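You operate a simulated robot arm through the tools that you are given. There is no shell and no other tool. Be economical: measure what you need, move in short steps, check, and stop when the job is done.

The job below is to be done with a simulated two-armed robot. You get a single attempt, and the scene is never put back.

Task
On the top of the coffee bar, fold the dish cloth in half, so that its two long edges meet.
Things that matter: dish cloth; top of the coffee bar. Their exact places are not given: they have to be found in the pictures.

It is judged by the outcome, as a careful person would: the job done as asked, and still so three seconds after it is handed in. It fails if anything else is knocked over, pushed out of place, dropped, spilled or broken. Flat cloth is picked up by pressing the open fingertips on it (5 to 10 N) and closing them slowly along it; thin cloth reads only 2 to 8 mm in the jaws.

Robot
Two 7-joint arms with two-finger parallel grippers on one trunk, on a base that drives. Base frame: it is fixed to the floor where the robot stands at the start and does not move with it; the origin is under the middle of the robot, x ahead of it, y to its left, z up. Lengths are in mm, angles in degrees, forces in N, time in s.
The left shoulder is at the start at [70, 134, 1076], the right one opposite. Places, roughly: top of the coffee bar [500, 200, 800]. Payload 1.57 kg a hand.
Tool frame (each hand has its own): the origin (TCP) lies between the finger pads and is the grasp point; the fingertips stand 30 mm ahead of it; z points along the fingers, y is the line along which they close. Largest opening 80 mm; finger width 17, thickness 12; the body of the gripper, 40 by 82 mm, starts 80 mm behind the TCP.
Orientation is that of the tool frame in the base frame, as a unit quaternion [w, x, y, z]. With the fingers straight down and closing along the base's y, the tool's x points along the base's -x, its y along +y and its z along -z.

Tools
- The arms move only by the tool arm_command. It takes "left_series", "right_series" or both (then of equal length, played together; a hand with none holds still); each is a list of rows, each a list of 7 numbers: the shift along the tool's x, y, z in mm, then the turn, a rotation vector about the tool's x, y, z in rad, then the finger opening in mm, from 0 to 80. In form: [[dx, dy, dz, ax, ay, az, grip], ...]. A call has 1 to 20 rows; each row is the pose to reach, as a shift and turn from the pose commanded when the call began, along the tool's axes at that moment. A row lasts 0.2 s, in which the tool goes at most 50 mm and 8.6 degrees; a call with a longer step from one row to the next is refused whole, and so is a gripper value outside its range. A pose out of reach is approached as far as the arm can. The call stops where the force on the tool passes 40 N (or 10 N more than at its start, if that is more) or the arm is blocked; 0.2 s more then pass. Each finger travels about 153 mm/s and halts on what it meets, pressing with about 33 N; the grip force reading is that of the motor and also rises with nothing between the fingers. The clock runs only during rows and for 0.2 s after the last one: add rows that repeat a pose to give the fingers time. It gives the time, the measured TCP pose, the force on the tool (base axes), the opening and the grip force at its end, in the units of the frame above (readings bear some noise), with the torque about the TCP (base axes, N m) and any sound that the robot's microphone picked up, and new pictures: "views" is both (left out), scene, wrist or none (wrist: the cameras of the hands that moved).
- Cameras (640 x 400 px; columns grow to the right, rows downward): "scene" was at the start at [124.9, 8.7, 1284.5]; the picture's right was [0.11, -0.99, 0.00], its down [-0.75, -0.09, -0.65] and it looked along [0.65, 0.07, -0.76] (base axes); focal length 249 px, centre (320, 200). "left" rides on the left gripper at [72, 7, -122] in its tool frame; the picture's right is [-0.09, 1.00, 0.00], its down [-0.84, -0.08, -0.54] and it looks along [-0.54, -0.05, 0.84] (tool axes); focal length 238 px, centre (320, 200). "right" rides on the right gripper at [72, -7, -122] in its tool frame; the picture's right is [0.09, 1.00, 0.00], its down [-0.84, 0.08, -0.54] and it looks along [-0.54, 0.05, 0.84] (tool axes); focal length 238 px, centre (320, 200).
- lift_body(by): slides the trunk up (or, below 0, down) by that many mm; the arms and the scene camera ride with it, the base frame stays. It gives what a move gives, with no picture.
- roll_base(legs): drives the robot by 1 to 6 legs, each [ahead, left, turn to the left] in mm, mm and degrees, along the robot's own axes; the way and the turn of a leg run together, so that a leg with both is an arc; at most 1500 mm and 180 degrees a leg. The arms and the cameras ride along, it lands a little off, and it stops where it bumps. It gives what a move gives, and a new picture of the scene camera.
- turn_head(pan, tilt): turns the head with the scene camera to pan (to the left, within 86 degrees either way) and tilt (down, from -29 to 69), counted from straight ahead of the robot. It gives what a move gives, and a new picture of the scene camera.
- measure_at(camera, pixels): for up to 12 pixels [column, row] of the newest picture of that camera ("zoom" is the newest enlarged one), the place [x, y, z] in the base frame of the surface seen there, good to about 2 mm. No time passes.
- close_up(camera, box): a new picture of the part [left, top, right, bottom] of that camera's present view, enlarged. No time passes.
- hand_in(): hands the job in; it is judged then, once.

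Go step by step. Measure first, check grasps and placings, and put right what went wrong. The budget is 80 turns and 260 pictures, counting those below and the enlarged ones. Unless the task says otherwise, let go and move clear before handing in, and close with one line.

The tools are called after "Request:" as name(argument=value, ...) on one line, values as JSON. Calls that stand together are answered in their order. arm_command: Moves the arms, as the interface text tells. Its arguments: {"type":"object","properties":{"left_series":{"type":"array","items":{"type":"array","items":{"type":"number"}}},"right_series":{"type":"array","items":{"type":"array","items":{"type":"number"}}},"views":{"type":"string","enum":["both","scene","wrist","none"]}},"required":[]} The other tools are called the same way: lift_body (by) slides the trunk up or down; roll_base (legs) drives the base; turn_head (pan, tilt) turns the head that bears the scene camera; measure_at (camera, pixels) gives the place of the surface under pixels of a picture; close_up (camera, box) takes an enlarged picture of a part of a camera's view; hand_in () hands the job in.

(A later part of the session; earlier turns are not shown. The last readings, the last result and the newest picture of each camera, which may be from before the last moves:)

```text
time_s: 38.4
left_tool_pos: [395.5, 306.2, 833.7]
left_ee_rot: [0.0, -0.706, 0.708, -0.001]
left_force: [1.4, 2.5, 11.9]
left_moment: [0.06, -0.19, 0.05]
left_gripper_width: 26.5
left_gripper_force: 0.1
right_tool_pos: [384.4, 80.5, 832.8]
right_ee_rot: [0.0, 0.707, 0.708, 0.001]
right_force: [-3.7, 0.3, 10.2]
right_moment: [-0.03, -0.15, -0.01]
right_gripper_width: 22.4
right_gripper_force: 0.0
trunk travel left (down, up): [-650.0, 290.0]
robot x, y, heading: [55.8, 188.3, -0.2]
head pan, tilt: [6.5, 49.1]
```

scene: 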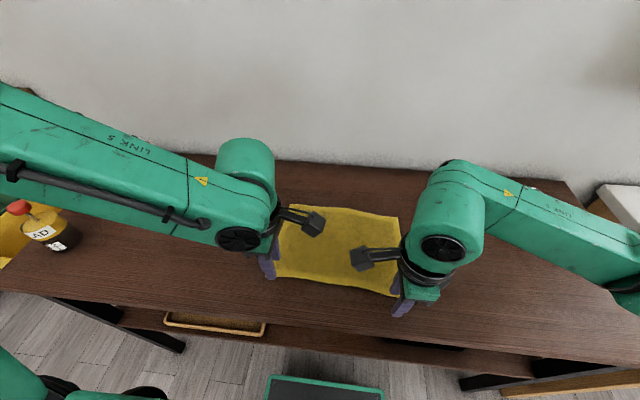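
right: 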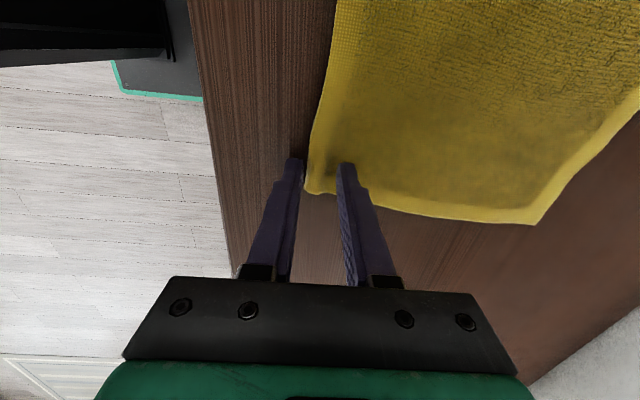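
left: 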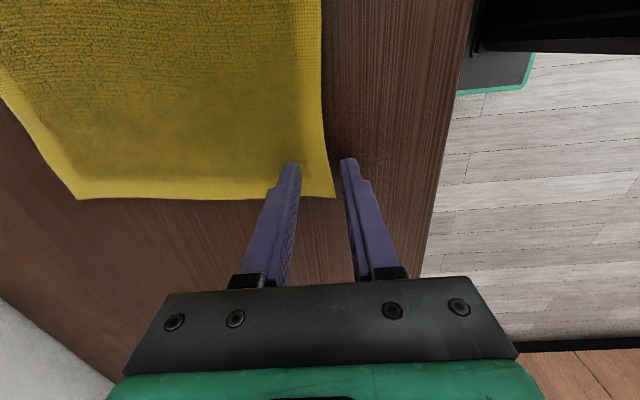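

Contact with 10–12 N on both. I close slowly along the surface.

Request:
arm_command(left_series=[[0, 0, 0, 0, 0, 0, 24], [0, 0, 0, 0, 0, 0, 22], [0, 0, 0, 0, 0, 0, 20], [0, 0, 0, 0, 0, 0, 18], [0, 0, 0, 0, 0, 0, 16], [0, 0, 0, 0, 0, 0, 14], [0, 0, 0, 0, 0, 0, 12], [0, 0, 0, 0, 0, 0, 10], [0, 0, 0, 0, 0, 0, 8], [0, 0, 0, 0, 0, 0, 6], [0, 0, 0, 0, 0, 0, 4], [0, 0, 0, 0, 0, 0, 2], [0, 0, 0, 0, 0, 0, 0], [0, 0, 0, 0, 0, 0, 0], [0, 0, 0, 0, 0, 0, 0]], right_series=[[0, 0, 0, 0, 0, 0, 22], [0, 0, 0, 0, 0, 0, 20], [0, 0, 0, 0, 0, 0, 18], [0, 0, 0, 0, 0, 0, 16], [0, 0, 0, 0, 0, 0, 14], [0, 0, 0, 0, 0, 0, 12], [0, 0, 0, 0, 0, 0, 10], [0, 0, 0, 0, 0, 0, 8], [0, 0, 0, 0, 0, 0, 6], [0, 0, 0, 0, 0, 0, 4], [0, 0, 0, 0, 0, 0, 2], [0, 0, 0, 0, 0, 0, 0], [0, 0, 0, 0, 0, 0, 0], [0, 0, 0, 0, 0, 0, 0], [0, 0, 0, 0, 0, 0, 0]], views="both")

```text
time_s: 41.6
left_tool_pos: [395.4, 306.8, 833.0]
left_ee_rot: [0.0, -0.706, 0.708, -0.001]
left_force: [4.2, -0.3, 15.3]
left_moment: [-0.06, -0.2, 0.02]
left_gripper_width: 3.9
left_gripper_force: 24.6
right_tool_pos: [385.0, 79.7, 832.8]
right_ee_rot: [0.001, 0.706, 0.708, 0.001]
right_force: [2.0, 0.1, 15.4]
right_moment: [-0.02, -0.18, 0.0]
right_gripper_width: 4.3
right_gripper_force: 25.7
trunk travel left (down, up): [-650.0, 290.0]
robot x, y, heading: [58.1, 185.3, -0.3]
head pan, tilt: [6.5, 49.1]
```

scene: 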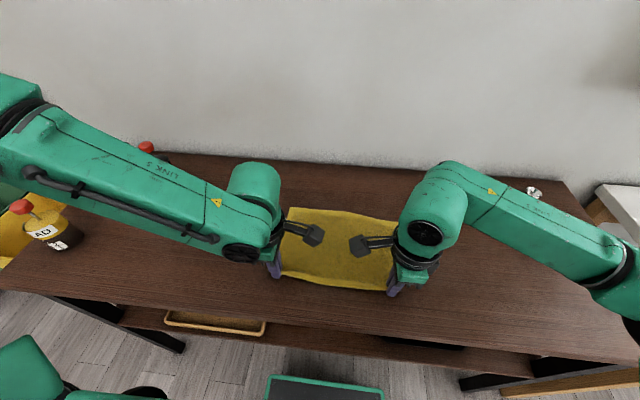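
right: 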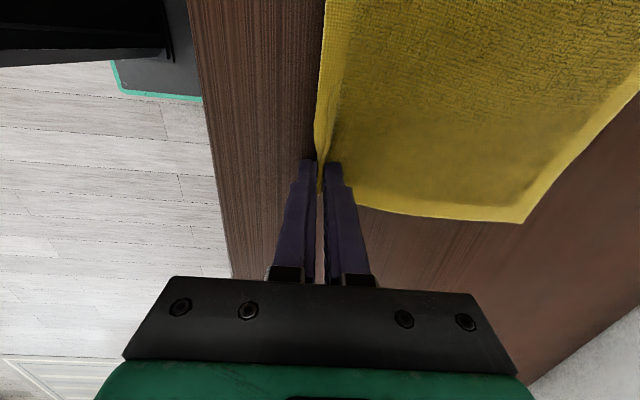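
left: 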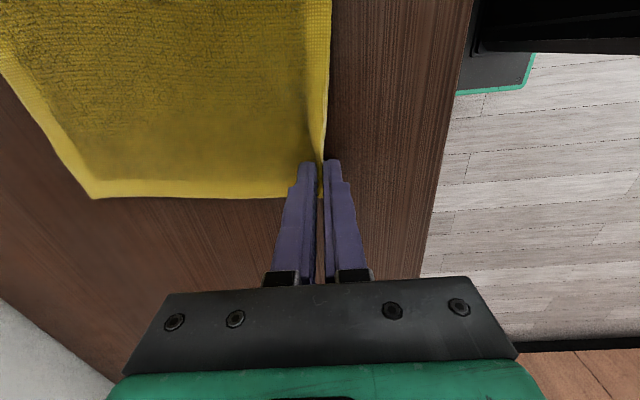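

Both jaws hold cloth (3.9 and 4.3 mm) with the edge turned upright. I lift 30 mm and check.

Request:
arm_command(left_series=[[0, 0, -8, 0, 0, 0, 0], [0, -4, -16, 0, 0, 0, 0], [0, -8, -24, 0, 0, 0, 0], [0, -12, -32, 0, 0, 0, 0]], right_series=[[0, 0, -8, 0, 0, 0, 0], [0, 4, -16, 0, 0, 0, 0], [0, 8, -24, 0, 0, 0, 0], [0, 12, -32, 0, 0, 0, 0]], views="both")

```text
time_s: 42.6
left_tool_pos: [408.3, 306.5, 862.0]
left_ee_rot: [0.001, -0.707, 0.707, 0.0]
left_force: [0.7, 0.4, 0.1]
left_moment: [-0.03, 0.01, -0.01]
left_gripper_width: 3.8
left_gripper_force: 24.4
right_tool_pos: [398.8, 79.6, 863.1]
right_ee_rot: [0.001, 0.707, 0.707, 0.0]
right_force: [1.1, 0.5, 0.5]
right_moment: [0.05, -0.02, -0.01]
right_gripper_width: 3.9
right_gripper_force: 25.2
trunk travel left (down, up): [-650.0, 290.0]
robot x, y, heading: [57.5, 185.4, -0.2]
head pan, tilt: [6.5, 49.1]
```

scene: 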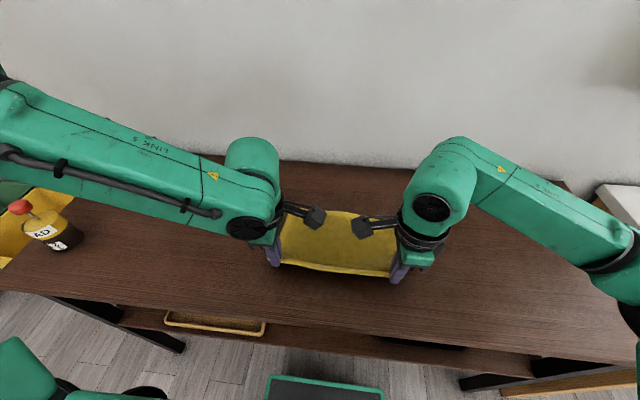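
right: 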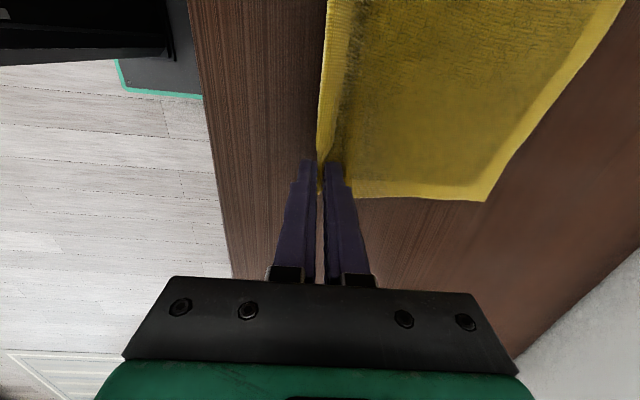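
left: 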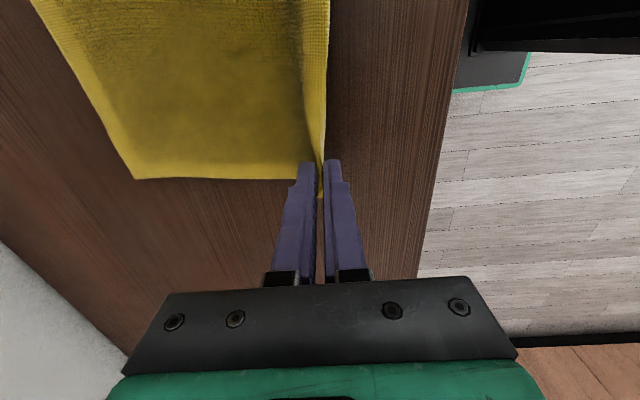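

The cloth hangs from both hands. I carry the edge over in an arc, both hands together, to about x 525/516 at low height.

Request:
arm_command(left_series=[[0, -10, -10, 0, 0, 0, 0], [0, -22, -19, 0, 0, 0, 0], [0, -34, -27, 0, 0, 0, 0], [0, -46, -34, 0, 0, 0, 0], [0, -58, -39, 0, 0, 0, 0], [0, -70, -41, 0, 0, 0, 0], [0, -82, -39, 0, 0, 0, 0], [0, -94, -33, 0, 0, 0, 0], [0, -104, -24, 0, 0, 0, 0], [0, -112, -13, 0, 0, 0, 0], [0, -117, 0, 0, 0, 0, 0], [0, -117, 6, 0, 0, 0, 0], [0, -117, 6, 0, 0, 0, 0]], right_series=[[0, 10, -10, 0, 0, 0, 0], [0, 22, -19, 0, 0, 0, 0], [0, 34, -27, 0, 0, 0, 0], [0, 46, -34, 0, 0, 0, 0], [0, 58, -39, 0, 0, 0, 0], [0, 70, -41, 0, 0, 0, 0], [0, 82, -39, 0, 0, 0, 0], [0, 94, -33, 0, 0, 0, 0], [0, 104, -24, 0, 0, 0, 0], [0, 112, -13, 0, 0, 0, 0], [0, 117, 0, 0, 0, 0, 0], [0, 117, 6, 0, 0, 0, 0], [0, 117, 6, 0, 0, 0, 0]])

```text
time_s: 45.4
left_tool_pos: [525.4, 305.0, 857.1]
left_ee_rot: [0.001, -0.706, 0.708, 0.0]
left_force: [0.3, -0.1, 1.7]
left_moment: [-0.02, 0.03, 0.01]
left_gripper_width: 3.8
left_gripper_force: 24.2
right_tool_pos: [516.0, 81.2, 858.0]
right_ee_rot: [0.0, 0.707, 0.707, 0.0]
right_force: [0.4, 0.5, -0.5]
right_moment: [-0.02, -0.02, 0.0]
right_gripper_width: 4.2
right_gripper_force: 25.1
trunk travel left (down, up): [-650.0, 290.0]
robot x, y, heading: [61.6, 187.8, -0.1]
head pan, tilt: [6.5, 49.1]
```

scene: 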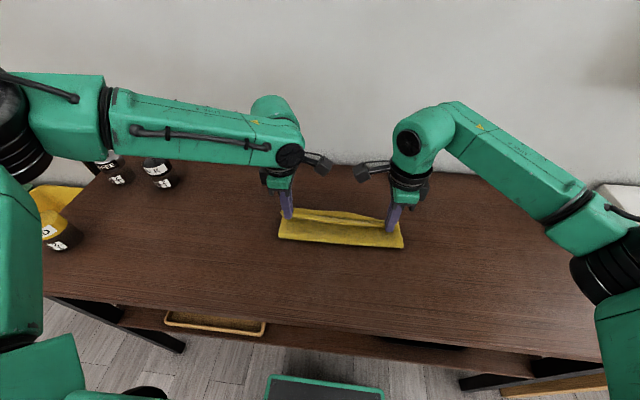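
right: 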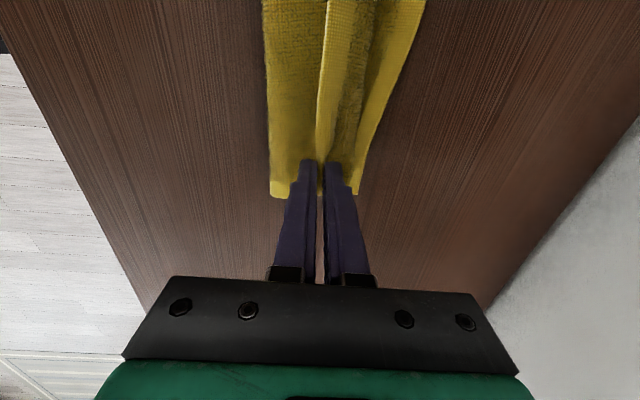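
left: 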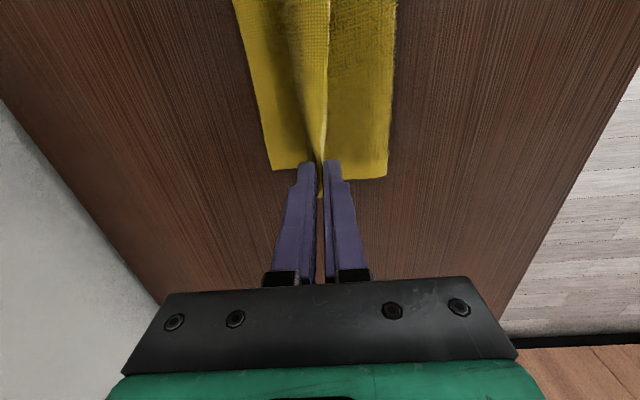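

The fold is forming well: crease toward the robot, edge held upright above the cloth. I measure the far edge and the crease to set the final place.

Request:
measure_at(camera="right", pixels=[[358, 190], [373, 150], [395, 100], [420, 30], [272, 190], [268, 120], [265, 30], [325, 100], [325, 150]])

Request:
measure_at(camera="left", pixels=[[278, 165], [262, 120], [245, 60], [388, 170], [391, 100], [394, 30], [326, 130]])

```text
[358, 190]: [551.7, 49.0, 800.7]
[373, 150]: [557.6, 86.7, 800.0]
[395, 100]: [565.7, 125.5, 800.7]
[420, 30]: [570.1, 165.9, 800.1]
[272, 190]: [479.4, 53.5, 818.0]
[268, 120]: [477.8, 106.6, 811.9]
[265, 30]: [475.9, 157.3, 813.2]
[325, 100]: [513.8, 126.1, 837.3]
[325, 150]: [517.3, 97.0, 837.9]
```

```text
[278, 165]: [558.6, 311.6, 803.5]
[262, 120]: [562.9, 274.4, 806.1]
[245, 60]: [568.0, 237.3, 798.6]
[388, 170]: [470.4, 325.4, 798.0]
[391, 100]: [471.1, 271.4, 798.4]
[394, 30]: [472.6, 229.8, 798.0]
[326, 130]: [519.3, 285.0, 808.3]
```

Far edge is at x≈567 on the left and 557 on the right; the pinch is about 10 mm in from the moving edge. I need some 31 mm more forward, which I take with the base so the left arm stays within its span.

Request:
roll_base(legs=[[31, 0, 0]])

```text
time_s: 46.3
left_tool_pos: [553.8, 305.5, 859.0]
left_ee_rot: [0.001, -0.706, 0.708, -0.002]
left_force: [-0.4, -0.3, 0.1]
left_moment: [-0.02, -0.05, -0.04]
left_gripper_width: 3.7
left_gripper_force: 24.7
right_tool_pos: [545.3, 79.8, 859.5]
right_ee_rot: [0.001, 0.707, 0.708, 0.001]
right_force: [0.2, -0.6, -0.1]
right_moment: [0.0, -0.03, 0.02]
right_gripper_width: 4.1
right_gripper_force: 24.6
trunk travel left (down, up): [-650.0, 290.0]
robot x, y, heading: [87.4, 185.1, 0.1]
head pan, tilt: [6.5, 49.1]
```

scene: 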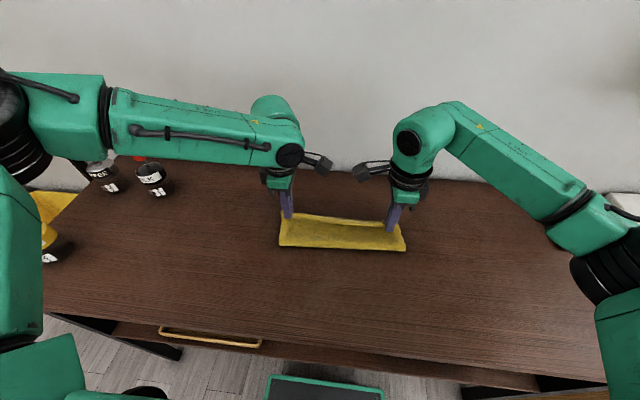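

Now at x 554/545. I lower while leaning the hands ~17° forward, so the held edge points toward the far side and will fall the right way.

Request:
arm_command(left_series=[[0, -5, 3, -0.1, 0, 0, 0], [0, -9, 6, -0.2, 0, 0, 0], [0, -13, 9, -0.3, 0, 0, 0], [0, -13, 14, -0.3, 0, 0, 0], [0, -13, 14, -0.3, 0, 0, 0]], right_series=[[0, 5, 3, 0.1, 0, 0, 0], [0, 9, 6, 0.2, 0, 0, 0], [0, 13, 9, 0.3, 0, 0, 0], [0, 13, 14, 0.3, 0, 0, 0], [0, 13, 14, 0.3, 0, 0, 0]])

```text
time_s: 47.5
left_tool_pos: [533.5, 329.7, 860.8]
left_ee_rot: [-0.106, -0.698, 0.701, 0.102]
left_force: [3.9, -25.5, -0.8]
left_moment: [-0.68, -0.15, 0.22]
left_gripper_width: 3.7
left_gripper_force: 24.5
left hand out of reach, approached as far as the arm can: row 1, 2, 3, 4, 5
right_tool_pos: [559.0, 82.6, 845.0]
right_ee_rot: [-0.107, 0.697, 0.701, -0.105]
right_force: [-4.3, 25.1, 1.2]
right_moment: [0.66, 0.09, -0.17]
right_gripper_width: 4.0
right_gripper_force: 24.6
trunk travel left (down, up): [-650.0, 290.0]
robot x, y, heading: [90.9, 182.5, -0.1]
head pan, tilt: [6.5, 49.1]
```

scene: 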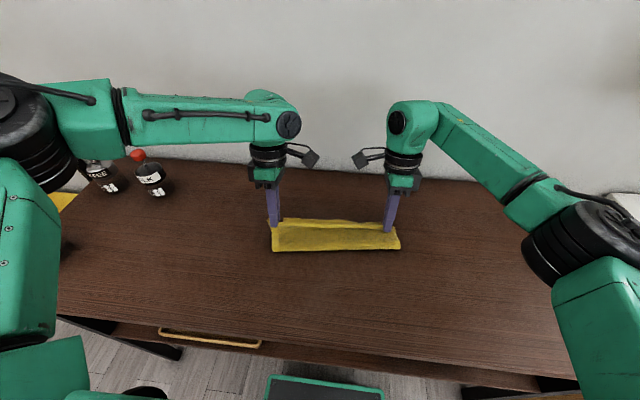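
right: 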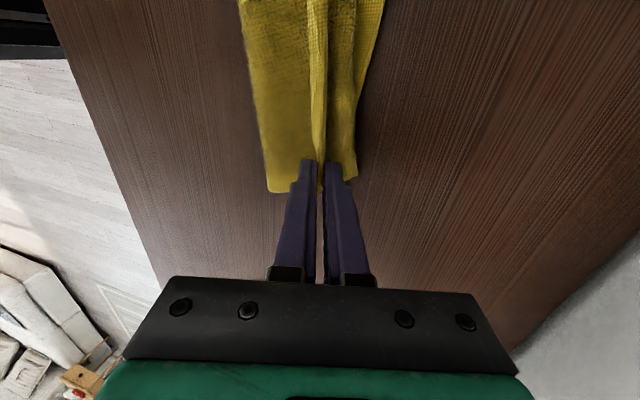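
left: 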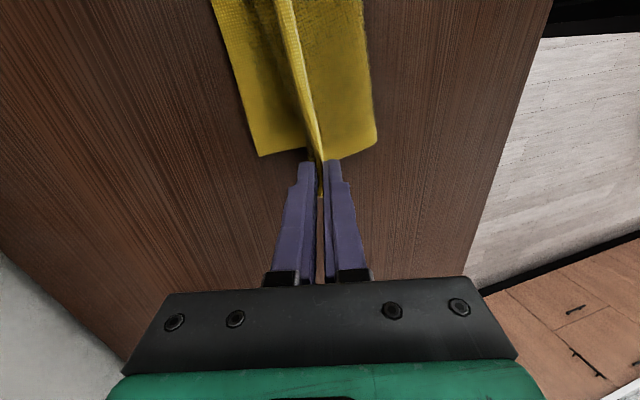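

The lean pushed the left hand out to y 330 and stretched the cloth (25 N). I undo the lean on the left and bring it back to (554, 306).

Request:
arm_command(left_series=[[8, -4, 0, 0.1, 0, 0, 0], [16, -12, -1, 0.2, 0, 0, 0], [24, -20, -2, 0.3, 0, 0, 0], [24, -20, -2, 0.3, 0, 0, 0]], views="both")

```text
time_s: 48.5
left_tool_pos: [553.8, 308.4, 856.0]
left_ee_rot: [0.002, -0.707, 0.708, 0.0]
left_force: [0.9, -0.7, 0.1]
left_moment: [-0.02, 0.07, -0.02]
left_gripper_width: 3.6
left_gripper_force: 25.2
right_tool_pos: [559.4, 80.2, 844.5]
right_ee_rot: [-0.105, 0.699, 0.699, -0.107]
right_force: [0.5, 0.5, 0.0]
right_moment: [0.0, 0.0, 0.02]
right_gripper_width: 3.8
right_gripper_force: 24.8
trunk travel left (down, up): [-650.0, 290.0]
robot x, y, heading: [89.2, 185.4, 0.0]
head pan, tilt: [6.5, 49.1]
```

scene: 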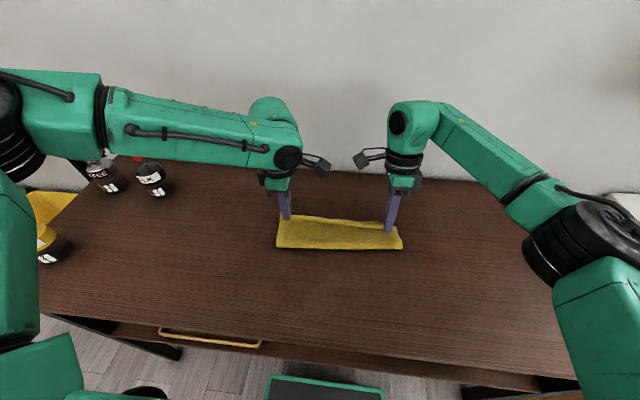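
left: 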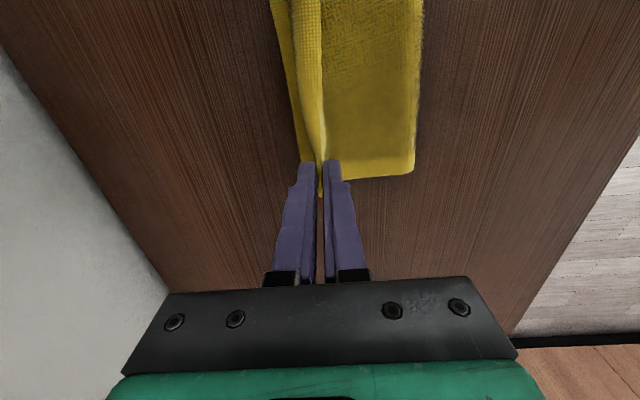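

Tension is gone. I measure where the bottom layer's far edge and the crease are now.

Request:
measure_at(camera="left", pixels=[[300, 155], [292, 110], [284, 70], [276, 20], [415, 168], [418, 100], [420, 30], [312, 90]])

Request:
close_up(camera="right", box=[200, 0, 440, 200])

Request:
close_up(camera="scene", box=[250, 180, 430, 265])

```text
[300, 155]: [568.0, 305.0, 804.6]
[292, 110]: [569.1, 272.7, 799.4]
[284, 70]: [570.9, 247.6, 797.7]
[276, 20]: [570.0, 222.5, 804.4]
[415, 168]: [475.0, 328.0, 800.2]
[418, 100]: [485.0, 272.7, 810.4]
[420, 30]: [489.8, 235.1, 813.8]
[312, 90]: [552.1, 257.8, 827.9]
```

```text
2.00 times, centred on (320, 100) of right
```

zoom: 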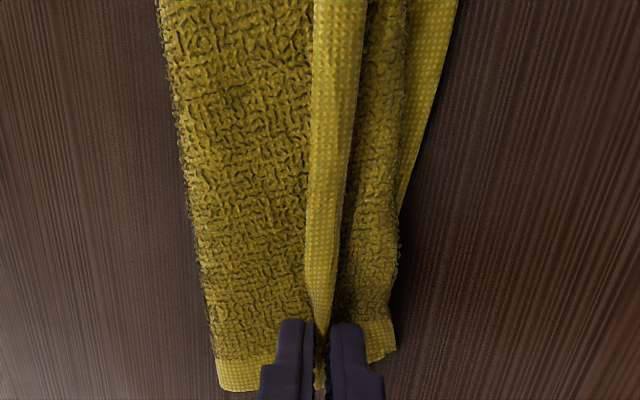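

```text
3.56 times, centred on (340, 222) of scene
```

zoom: 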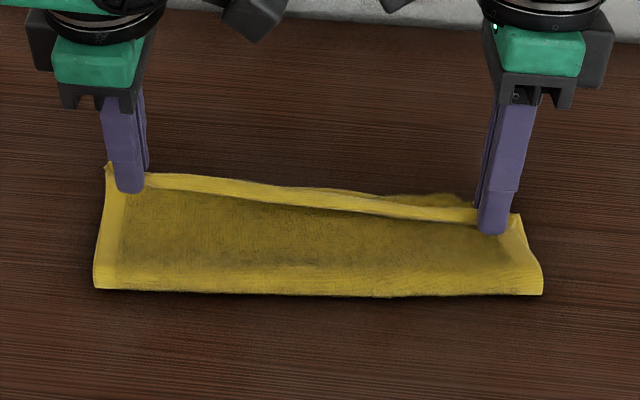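

Request:
measure_at(camera="zoom", pixels=[[455, 197], [430, 197], [519, 218], [543, 290], [400, 195], [470, 205], [96, 285], [108, 165], [300, 290]])

Request:
measure_at(camera="right", pixels=[[394, 350], [357, 165], [365, 100], [375, 50], [385, 5], [318, 160], [310, 193]])

```text
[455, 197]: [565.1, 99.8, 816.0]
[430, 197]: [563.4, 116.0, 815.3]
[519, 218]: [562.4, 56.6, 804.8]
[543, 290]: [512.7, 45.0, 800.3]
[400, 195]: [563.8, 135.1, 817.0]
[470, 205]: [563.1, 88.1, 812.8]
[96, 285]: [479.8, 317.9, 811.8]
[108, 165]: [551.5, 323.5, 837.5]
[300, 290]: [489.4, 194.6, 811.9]
```

```text
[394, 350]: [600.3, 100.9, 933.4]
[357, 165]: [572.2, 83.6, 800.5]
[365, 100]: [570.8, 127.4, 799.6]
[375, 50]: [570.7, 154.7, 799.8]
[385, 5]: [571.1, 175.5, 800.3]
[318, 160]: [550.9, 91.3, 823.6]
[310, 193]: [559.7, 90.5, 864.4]
```

The right half has bunched a little during the stretch (crease there at x≈510, far hem curled up near y 100). I raise both hands and move back to see the bottom layer.

Request:
arm_command(left_series=[[0, 8, -10, 0, 0, 0, 0], [0, 20, -22, 0, 0, 0, 0], [0, 34, -32, 0, 0, 0, 0], [0, 48, -38, 0, 0, 0, 0], [0, 62, -42, 0, 0, 0, 0], [0, 76, -42, 0, 0, 0, 0]], right_series=[[0, -8, -10, 0, 0, 0, 0], [0, -20, -22, -0.1, 0, 0, 0], [0, -30, -36, -0.2, 0, 0, 0], [0, -40, -50, -0.3, 0, 0, 0], [0, -56, -60, -0.3, 0, 0, 0], [0, -70, -66, -0.3, 0, 0, 0]])

```text
time_s: 49.9
left_tool_pos: [475.8, 310.1, 897.9]
left_ee_rot: [0.0, -0.706, 0.708, -0.001]
left_force: [0.5, -2.9, -0.8]
left_moment: [-0.09, 0.05, 0.01]
left_gripper_width: 3.8
left_gripper_force: 24.3
right_tool_pos: [511.3, 80.5, 929.4]
right_ee_rot: [0.001, 0.705, 0.709, 0.001]
right_force: [-0.8, 3.0, 0.1]
right_moment: [0.08, 0.04, -0.01]
right_gripper_width: 4.3
right_gripper_force: 24.5
trunk travel left (down, up): [-650.0, 290.0]
robot x, y, heading: [88.5, 190.8, -0.3]
head pan, tilt: [6.5, 49.1]
```

scene: 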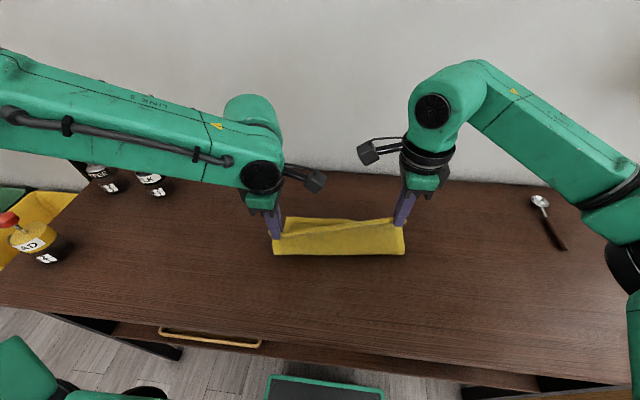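
right: 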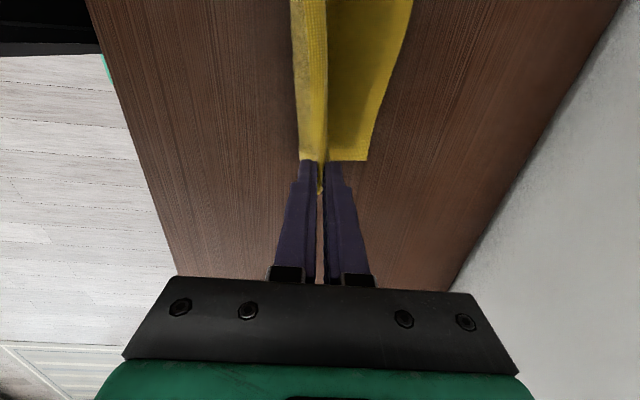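
left: 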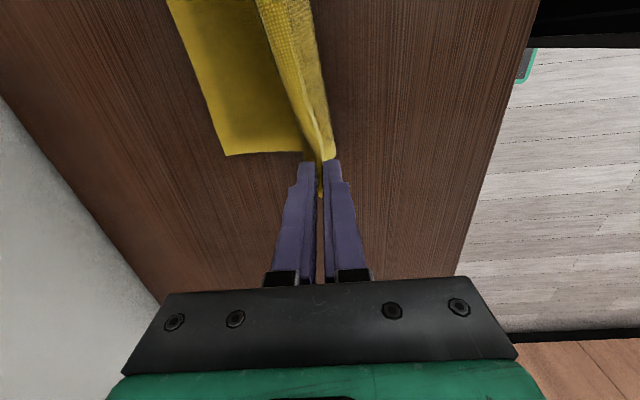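

The bottom layer came out straight when lifted. I bring the right hand level with the left, to (466, 895).

Request:
arm_command(right_series=[[0, -11, 9, 0, 0, 0, 0], [0, -22, 18, 0, 0, 0, 0], [0, -33, 26, 0, 0, 0, 0], [0, -45, 33, 0, 0, 0, 0], [0, -45, 33, 0, 0, 0, 0]], views="both")

Request:
close_up(camera="left", box=[100, 0, 400, 200])

```text
time_s: 51.1
left_tool_pos: [477.6, 309.5, 897.9]
left_ee_rot: [0.001, -0.707, 0.708, -0.001]
left_force: [0.2, -0.2, 0.0]
left_moment: [-0.02, 0.03, 0.05]
left_gripper_width: 3.7
left_gripper_force: 24.5
right_tool_pos: [466.4, 80.4, 896.5]
right_ee_rot: [0.0, 0.707, 0.707, 0.001]
right_force: [0.3, 0.6, -0.1]
right_moment: [0.03, 0.06, -0.01]
right_gripper_width: 3.9
right_gripper_force: 25.0
trunk travel left (down, up): [-650.0, 290.0]
robot x, y, heading: [90.0, 184.8, -0.0]
head pan, tilt: [6.5, 49.1]
```

scene: 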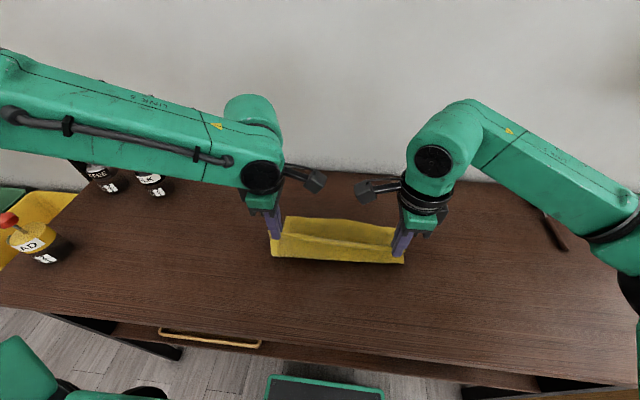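
right: 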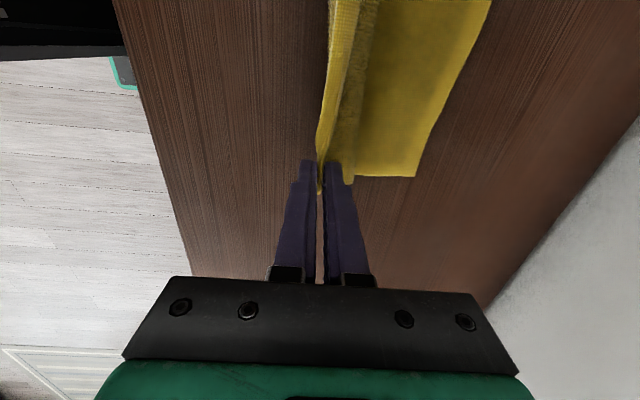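

```text
2.00 times, centred on (250, 100) of left
```

zoom: 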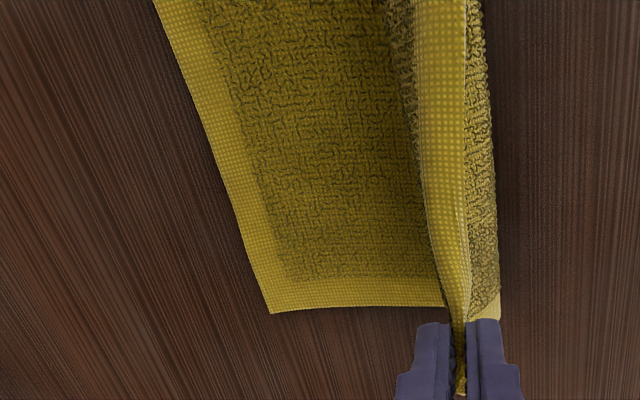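

The bottom layer lies flat and straight again. I measure its far edge.

Request:
measure_at(camera="right", pixels=[[413, 173], [430, 130], [452, 85], [470, 40], [484, 5], [343, 180]])

Request:
measure_at(camera="zoom", pixels=[[272, 311], [245, 245], [215, 160], [185, 80], [160, 10], [490, 160], [480, 30]])

```text
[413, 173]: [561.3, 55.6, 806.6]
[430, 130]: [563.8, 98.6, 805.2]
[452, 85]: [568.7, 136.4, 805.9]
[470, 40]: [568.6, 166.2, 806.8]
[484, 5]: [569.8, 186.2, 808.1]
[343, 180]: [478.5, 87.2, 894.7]
```

```text
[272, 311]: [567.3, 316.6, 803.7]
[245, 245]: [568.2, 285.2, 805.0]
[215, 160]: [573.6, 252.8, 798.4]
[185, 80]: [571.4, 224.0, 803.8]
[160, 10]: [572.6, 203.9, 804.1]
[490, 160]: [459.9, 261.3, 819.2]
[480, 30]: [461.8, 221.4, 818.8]
```

Far edge is at 562 (right) to 568 (left). I carry the held edge over again, upright hands this time, to x 558 left / 552 right at TCP z 843.

Request:
arm_command(left_series=[[0, -14, 0, 0, 0, 0, 0], [0, -28, 4, 0, 0, 0, 0], [0, -42, 10, 0, 0, 0, 0], [0, -54, 18, 0, 0, 0, 0], [1, -64, 28, 0, 0, 0, 0], [2, -72, 38, 0, 0, 0, 0], [3, -78, 48, 0, 0, 0, 0], [3, -80, 55, 0, 0, 0, 0], [3, -80, 55, 0, 0, 0, 0]], right_series=[[0, 15, 0, 0, 0, 0, 0], [0, 30, 4, 0, 0, 0, 0], [0, 45, 10, 0, 0, 0, 0], [0, 58, 18, 0, 0, 0, 0], [0, 68, 28, 0, 0, 0, 0], [0, 77, 38, 0, 0, 0, 0], [0, 84, 47, 0, 0, 0, 0], [0, 86, 53, 0, 0, 0, 0], [0, 86, 53, 0, 0, 0, 0]])

Request:
close_up(camera="scene", box=[250, 180, 430, 280])

```text
time_s: 53.1
left_tool_pos: [556.0, 307.3, 843.5]
left_ee_rot: [0.0, -0.706, 0.708, -0.001]
left_force: [0.0, -0.3, 0.8]
left_moment: [0.0, 0.02, 0.0]
left_gripper_width: 3.5
left_gripper_force: 24.3
right_tool_pos: [552.4, 80.5, 843.0]
right_ee_rot: [0.0, 0.706, 0.708, 0.001]
right_force: [-0.2, 0.9, -0.7]
right_moment: [0.01, 0.06, 0.0]
right_gripper_width: 3.6
right_gripper_force: 24.4
trunk travel left (down, up): [-650.0, 290.0]
robot x, y, heading: [89.1, 186.5, 0.1]
head pan, tilt: [6.5, 49.1]
```

scene: 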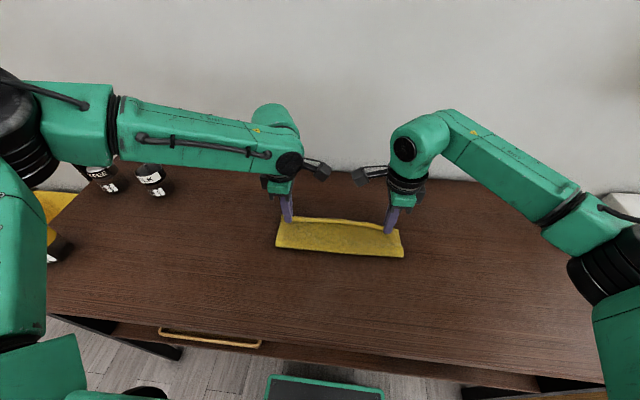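
right: 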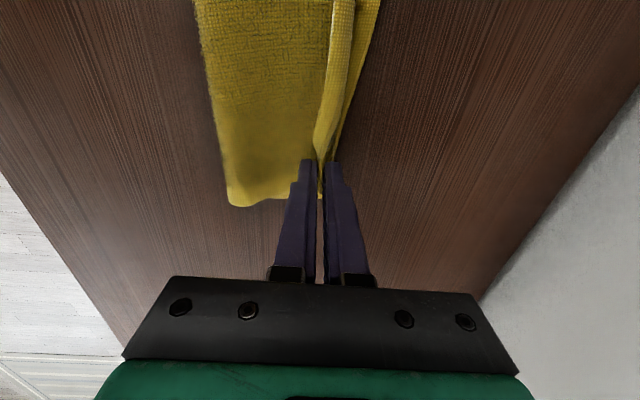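
left: 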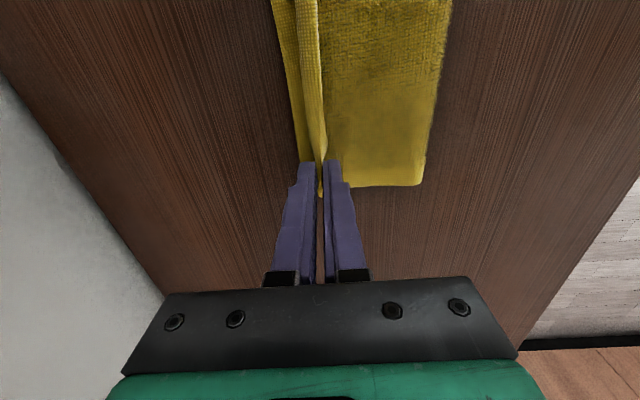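

```text
3.56 times, centred on (340, 230) of scene
```

zoom: 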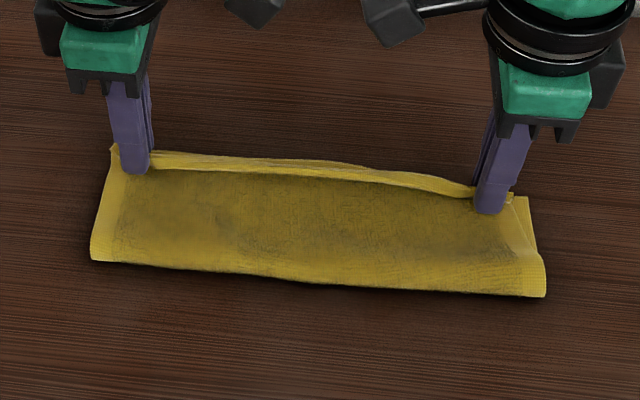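

The edge now stands right over the far edge. I open the fingers while moving 15 mm forward, so the near finger stays put behind the hem and it drops to the far side.

Request:
arm_command(left_series=[[0, 0, 2, 0, 0, 0, 0], [0, -3, 2, 0, 0, 0, 8], [0, -7, 2, 0, 0, 0, 16], [0, -11, 2, 0, 0, 0, 24], [0, -15, 2, 0, 0, 0, 32], [0, -17, 2, 0, 0, 0, 34], [0, -17, 2, 0, 0, 0, 34]], right_series=[[0, 0, 2, 0, 0, 0, 0], [0, 3, 2, 0, 0, 0, 8], [0, 7, 2, 0, 0, 0, 16], [0, 11, 2, 0, 0, 0, 24], [0, 15, 2, 0, 0, 0, 32], [0, 17, 2, 0, 0, 0, 34], [0, 17, 2, 0, 0, 0, 34]])

Request:
close_up(camera="scene", box=[250, 180, 430, 280])

```text
time_s: 54.7
left_tool_pos: [571.9, 307.5, 840.5]
left_ee_rot: [0.001, -0.707, 0.708, -0.002]
left_force: [0.7, 0.2, 0.1]
left_moment: [-0.02, -0.01, 0.04]
left_gripper_width: 33.9
left_gripper_force: 0.1
right_tool_pos: [569.2, 81.1, 840.7]
right_ee_rot: [0.001, 0.706, 0.708, 0.001]
right_force: [-0.2, 0.0, 0.6]
right_moment: [0.0, 0.01, 0.01]
right_gripper_width: 34.1
right_gripper_force: 0.7
trunk travel left (down, up): [-650.0, 290.0]
robot x, y, heading: [90.1, 186.2, -0.0]
head pan, tilt: [6.5, 49.1]
```

scene: 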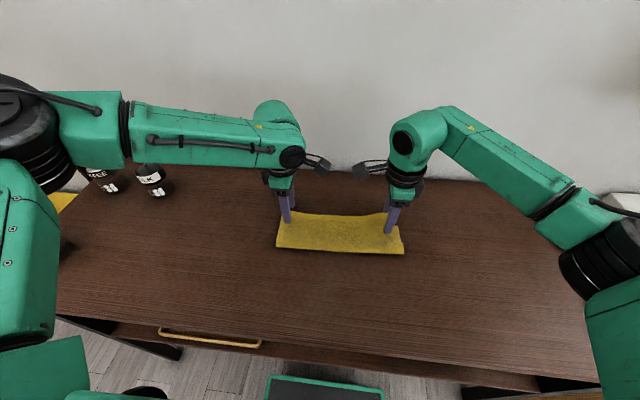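
right: 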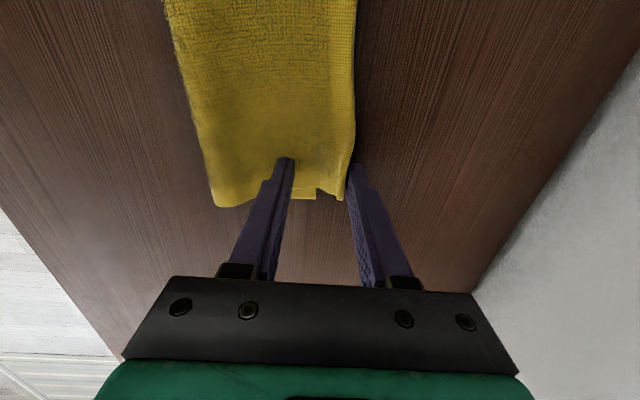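
left: 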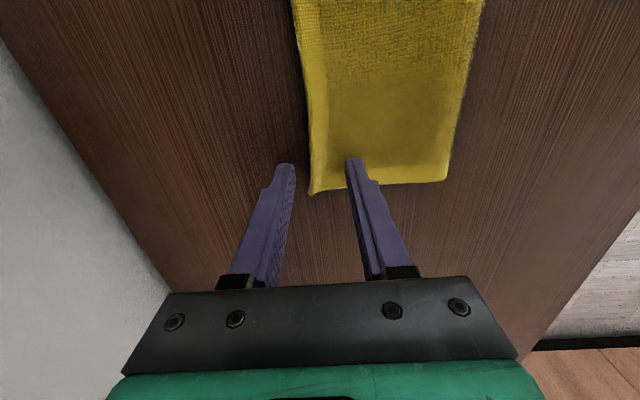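

```text
3.56 times, centred on (340, 230) of scene
```

zoom: 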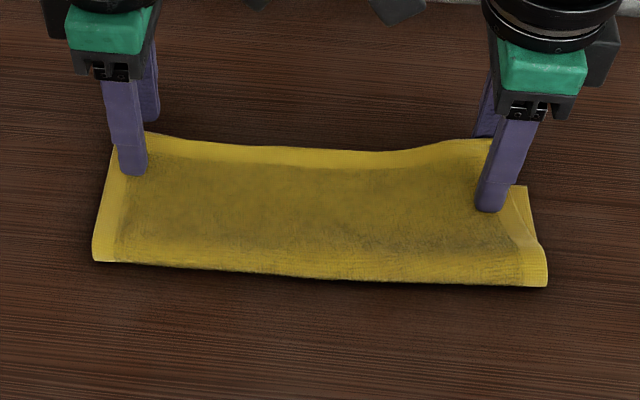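

The hem fell to the far side and the two edges meet. I raise both hands straight up and inspect.

Request:
arm_command(left_series=[[0, 0, -15, 0, 0, 0, 34], [0, 0, -40, 0, 0, 0, 34], [0, 0, -70, 0, 0, 0, 34], [0, 0, -100, 0, 0, 0, 34], [0, 0, -130, 0, 0, 0, 34]], right_series=[[0, 0, -15, 0, 0, 0, 34], [0, 0, -40, 0, 0, 0, 34], [0, 0, -70, 0, 0, 0, 34], [0, 0, -100, 0, 0, 0, 34], [0, 0, -130, 0, 0, 0, 34]])

Request:
close_up(camera="scene", box=[250, 180, 430, 280])

Request:
close_up(camera="right", box=[160, 0, 480, 200])

```text
time_s: 55.9
left_tool_pos: [575.0, 304.5, 971.6]
left_ee_rot: [0.0, -0.706, 0.708, -0.001]
left_force: [-0.7, -0.3, -1.5]
left_moment: [0.01, 0.0, -0.01]
left_gripper_width: 33.9
left_gripper_force: 0.1
right_tool_pos: [569.1, 81.2, 970.3]
right_ee_rot: [0.0, 0.706, 0.708, 0.0]
right_force: [-0.1, -1.1, -0.1]
right_moment: [0.02, -0.01, 0.01]
right_gripper_width: 34.1
right_gripper_force: 0.1
trunk travel left (down, up): [-650.0, 290.0]
robot x, y, heading: [90.3, 190.0, -0.1]
head pan, tilt: [6.5, 49.1]
```

scene: 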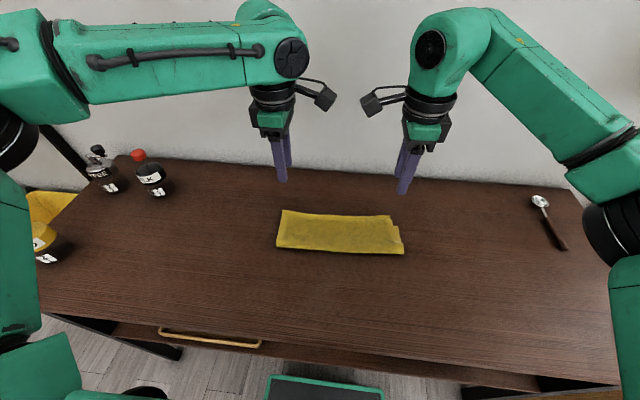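
right: 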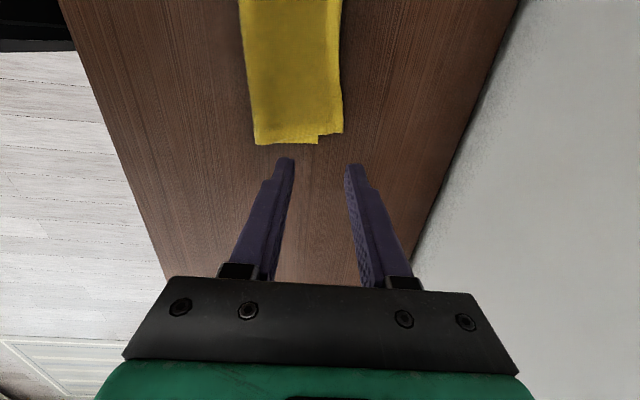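
left: 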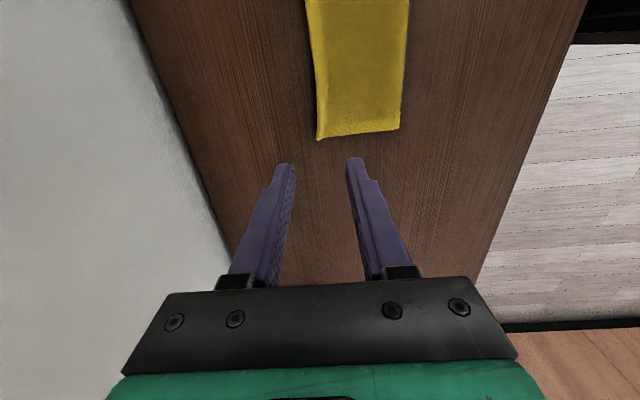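

```text
3.56 times, centred on (340, 230) of scene
```

zoom: 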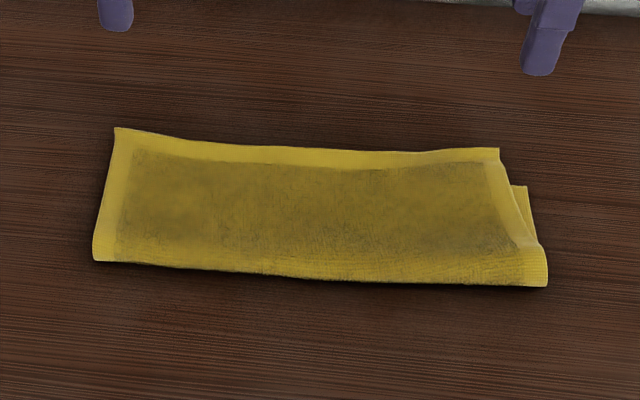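

```text
2.00 times, centred on (320, 100) of right
```

zoom: 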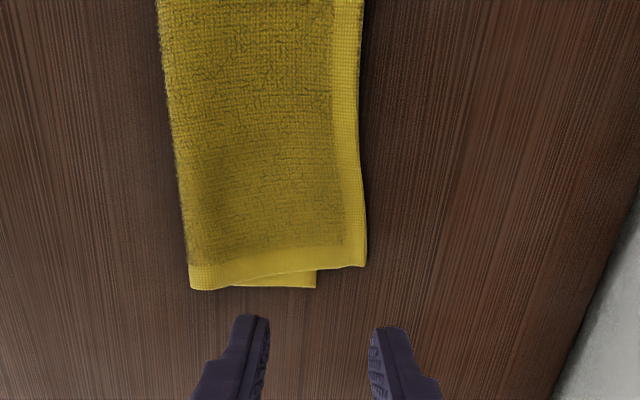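

The fold is neat, except that near the right end the bottom corner peeks out (zoom pixel 315,287) short of the top corner (365,265). I measure the mismatch.

Request:
measure_at(camera="zoom", pixels=[[314, 285], [363, 262], [362, 200], [358, 140], [360, 60], [195, 287], [175, 180], [162, 40], [300, 280]])

Request:
measure_at(camera="left", pixels=[[320, 136], [318, 110], [314, 70], [400, 126], [405, 60]])

Request:
close_up(camera="left", box=[240, 0, 480, 150])

```text
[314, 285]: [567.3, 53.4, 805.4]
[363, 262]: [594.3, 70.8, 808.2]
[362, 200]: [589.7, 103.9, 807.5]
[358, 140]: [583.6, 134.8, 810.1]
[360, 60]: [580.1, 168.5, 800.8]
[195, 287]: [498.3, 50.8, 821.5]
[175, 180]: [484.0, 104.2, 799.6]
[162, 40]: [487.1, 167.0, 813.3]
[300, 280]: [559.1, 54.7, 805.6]
```

```text
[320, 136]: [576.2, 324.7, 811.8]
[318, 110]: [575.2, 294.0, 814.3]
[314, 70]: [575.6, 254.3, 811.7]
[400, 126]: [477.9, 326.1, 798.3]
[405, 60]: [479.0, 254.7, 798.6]
```

```text
2.67 times, centred on (360, 75) of left
```

zoom: 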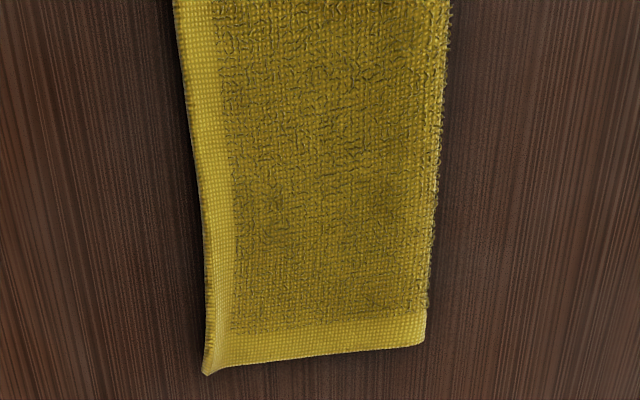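

The left end matches (within ~5 mm), but at the right end the top corner overshoots to (594, 71) against the bottom corner (567, 53). I will re-pinch only the overhanging top hem with the right hand and set it back; first hover there with a 20 mm opening.

Request:
arm_command(right_series=[[0, 4, 25, 0, 0, 0, 20], [1, 8, 50, 0, 0, 0, 20], [2, 12, 75, 0, 0, 0, 20], [3, 16, 100, 0, 0, 0, 20], [4, 17, 122, 0, 0, 0, 20], [4, 17, 122, 0, 0, 0, 20]], views="wrist")

Request:
close_up(camera="right", box=[200, 50, 440, 200])

```text
time_s: 57.3
left_tool_pos: [574.9, 304.4, 971.5]
left_ee_rot: [0.001, -0.707, 0.707, -0.001]
left_force: [-1.1, -0.6, -1.1]
left_moment: [-0.01, -0.01, -0.01]
left_gripper_width: 33.9
left_gripper_force: 0.1
right_tool_pos: [587.0, 85.1, 847.4]
right_ee_rot: [0.001, 0.706, 0.708, 0.001]
right_force: [0.9, -0.4, -0.4]
right_moment: [0.04, -0.01, -0.01]
right_gripper_width: 20.2
right_gripper_force: 0.1
trunk travel left (down, up): [-650.0, 290.0]
robot x, y, heading: [91.1, 190.4, -0.2]
head pan, tilt: [6.5, 49.1]
```

right: 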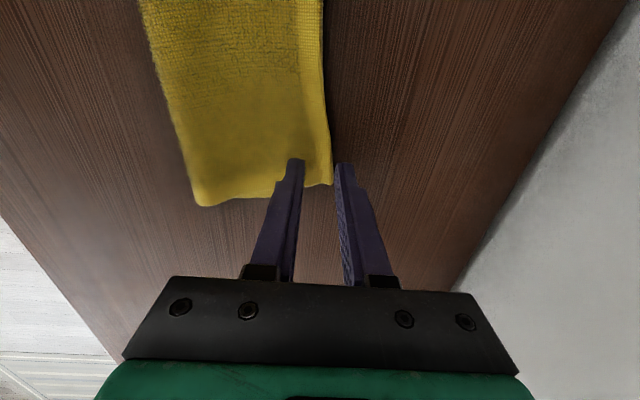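

```text
2.67 times, centred on (320, 125) of right
```

zoom: 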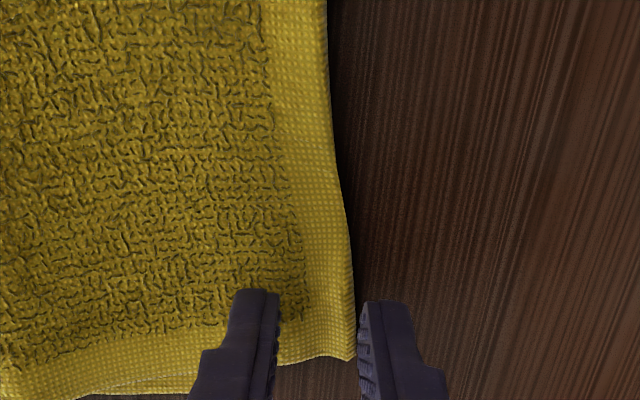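

The fingers straddle the top hem beside the corner. I lower to light contact and close slowly.

Request:
arm_command(right_series=[[0, 0, 5, 0, 0, 0, 20], [0, 0, 9, 0, 0, 0, 20], [0, 0, 12, 0, 0, 0, 20], [0, 0, 14, 0, 0, 0, 20], [0, 0, 15, 0, 0, 0, 20], [0, 0, 15, 0, 0, 0, 17], [0, 0, 15, 0, 0, 0, 15], [0, 0, 15, 0, 0, 0, 13], [0, 0, 15, 0, 0, 0, 11], [0, 0, 15, 0, 0, 0, 9], [0, 0, 15, 0, 0, 0, 7], [0, 0, 15, 0, 0, 0, 5], [0, 0, 15, 0, 0, 0, 3], [0, 0, 15, 0, 0, 0, 1], [0, 0, 15, 0, 0, 0, 0], [0, 0, 15, 0, 0, 0, 0], [0, 0, 5, 0, 0, 0, 0]], views="wrist")

Request:
close_up(camera="right", box=[200, 50, 440, 200])

```text
time_s: 60.9
left_tool_pos: [576.5, 305.4, 969.6]
left_ee_rot: [0.0, -0.706, 0.708, 0.0]
left_force: [-0.3, -0.2, -0.7]
left_moment: [-0.02, 0.01, -0.01]
left_gripper_width: 34.2
left_gripper_force: 0.0
right_tool_pos: [586.3, 85.0, 840.5]
right_ee_rot: [0.0, 0.707, 0.708, 0.0]
right_force: [0.6, 0.1, -0.3]
right_moment: [-0.01, 0.0, 0.02]
right_gripper_width: 3.5
right_gripper_force: 24.8
trunk travel left (down, up): [-650.0, 290.0]
robot x, y, heading: [87.5, 181.3, 0.2]
head pan, tilt: [6.5, 49.1]
```

right: 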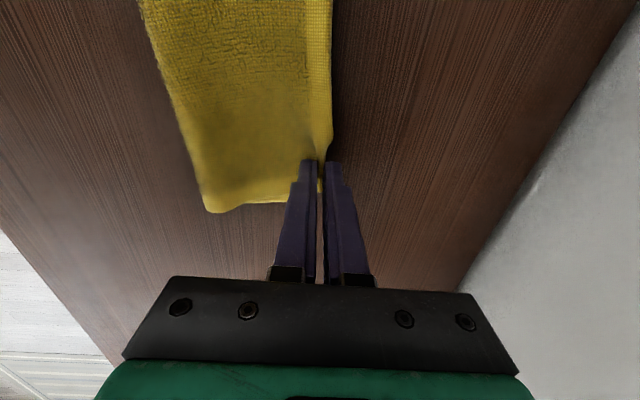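

```text
2.67 times, centred on (320, 125) of right
```

zoom: 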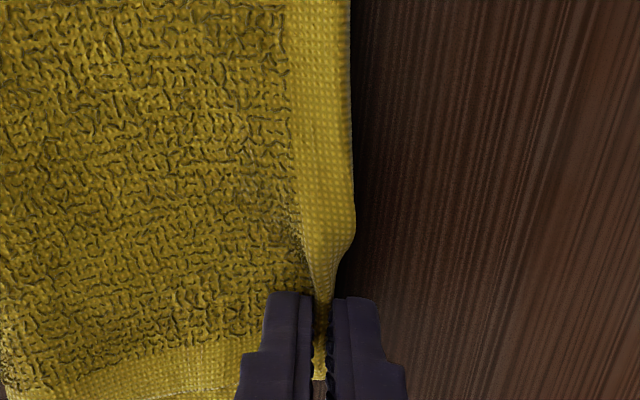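

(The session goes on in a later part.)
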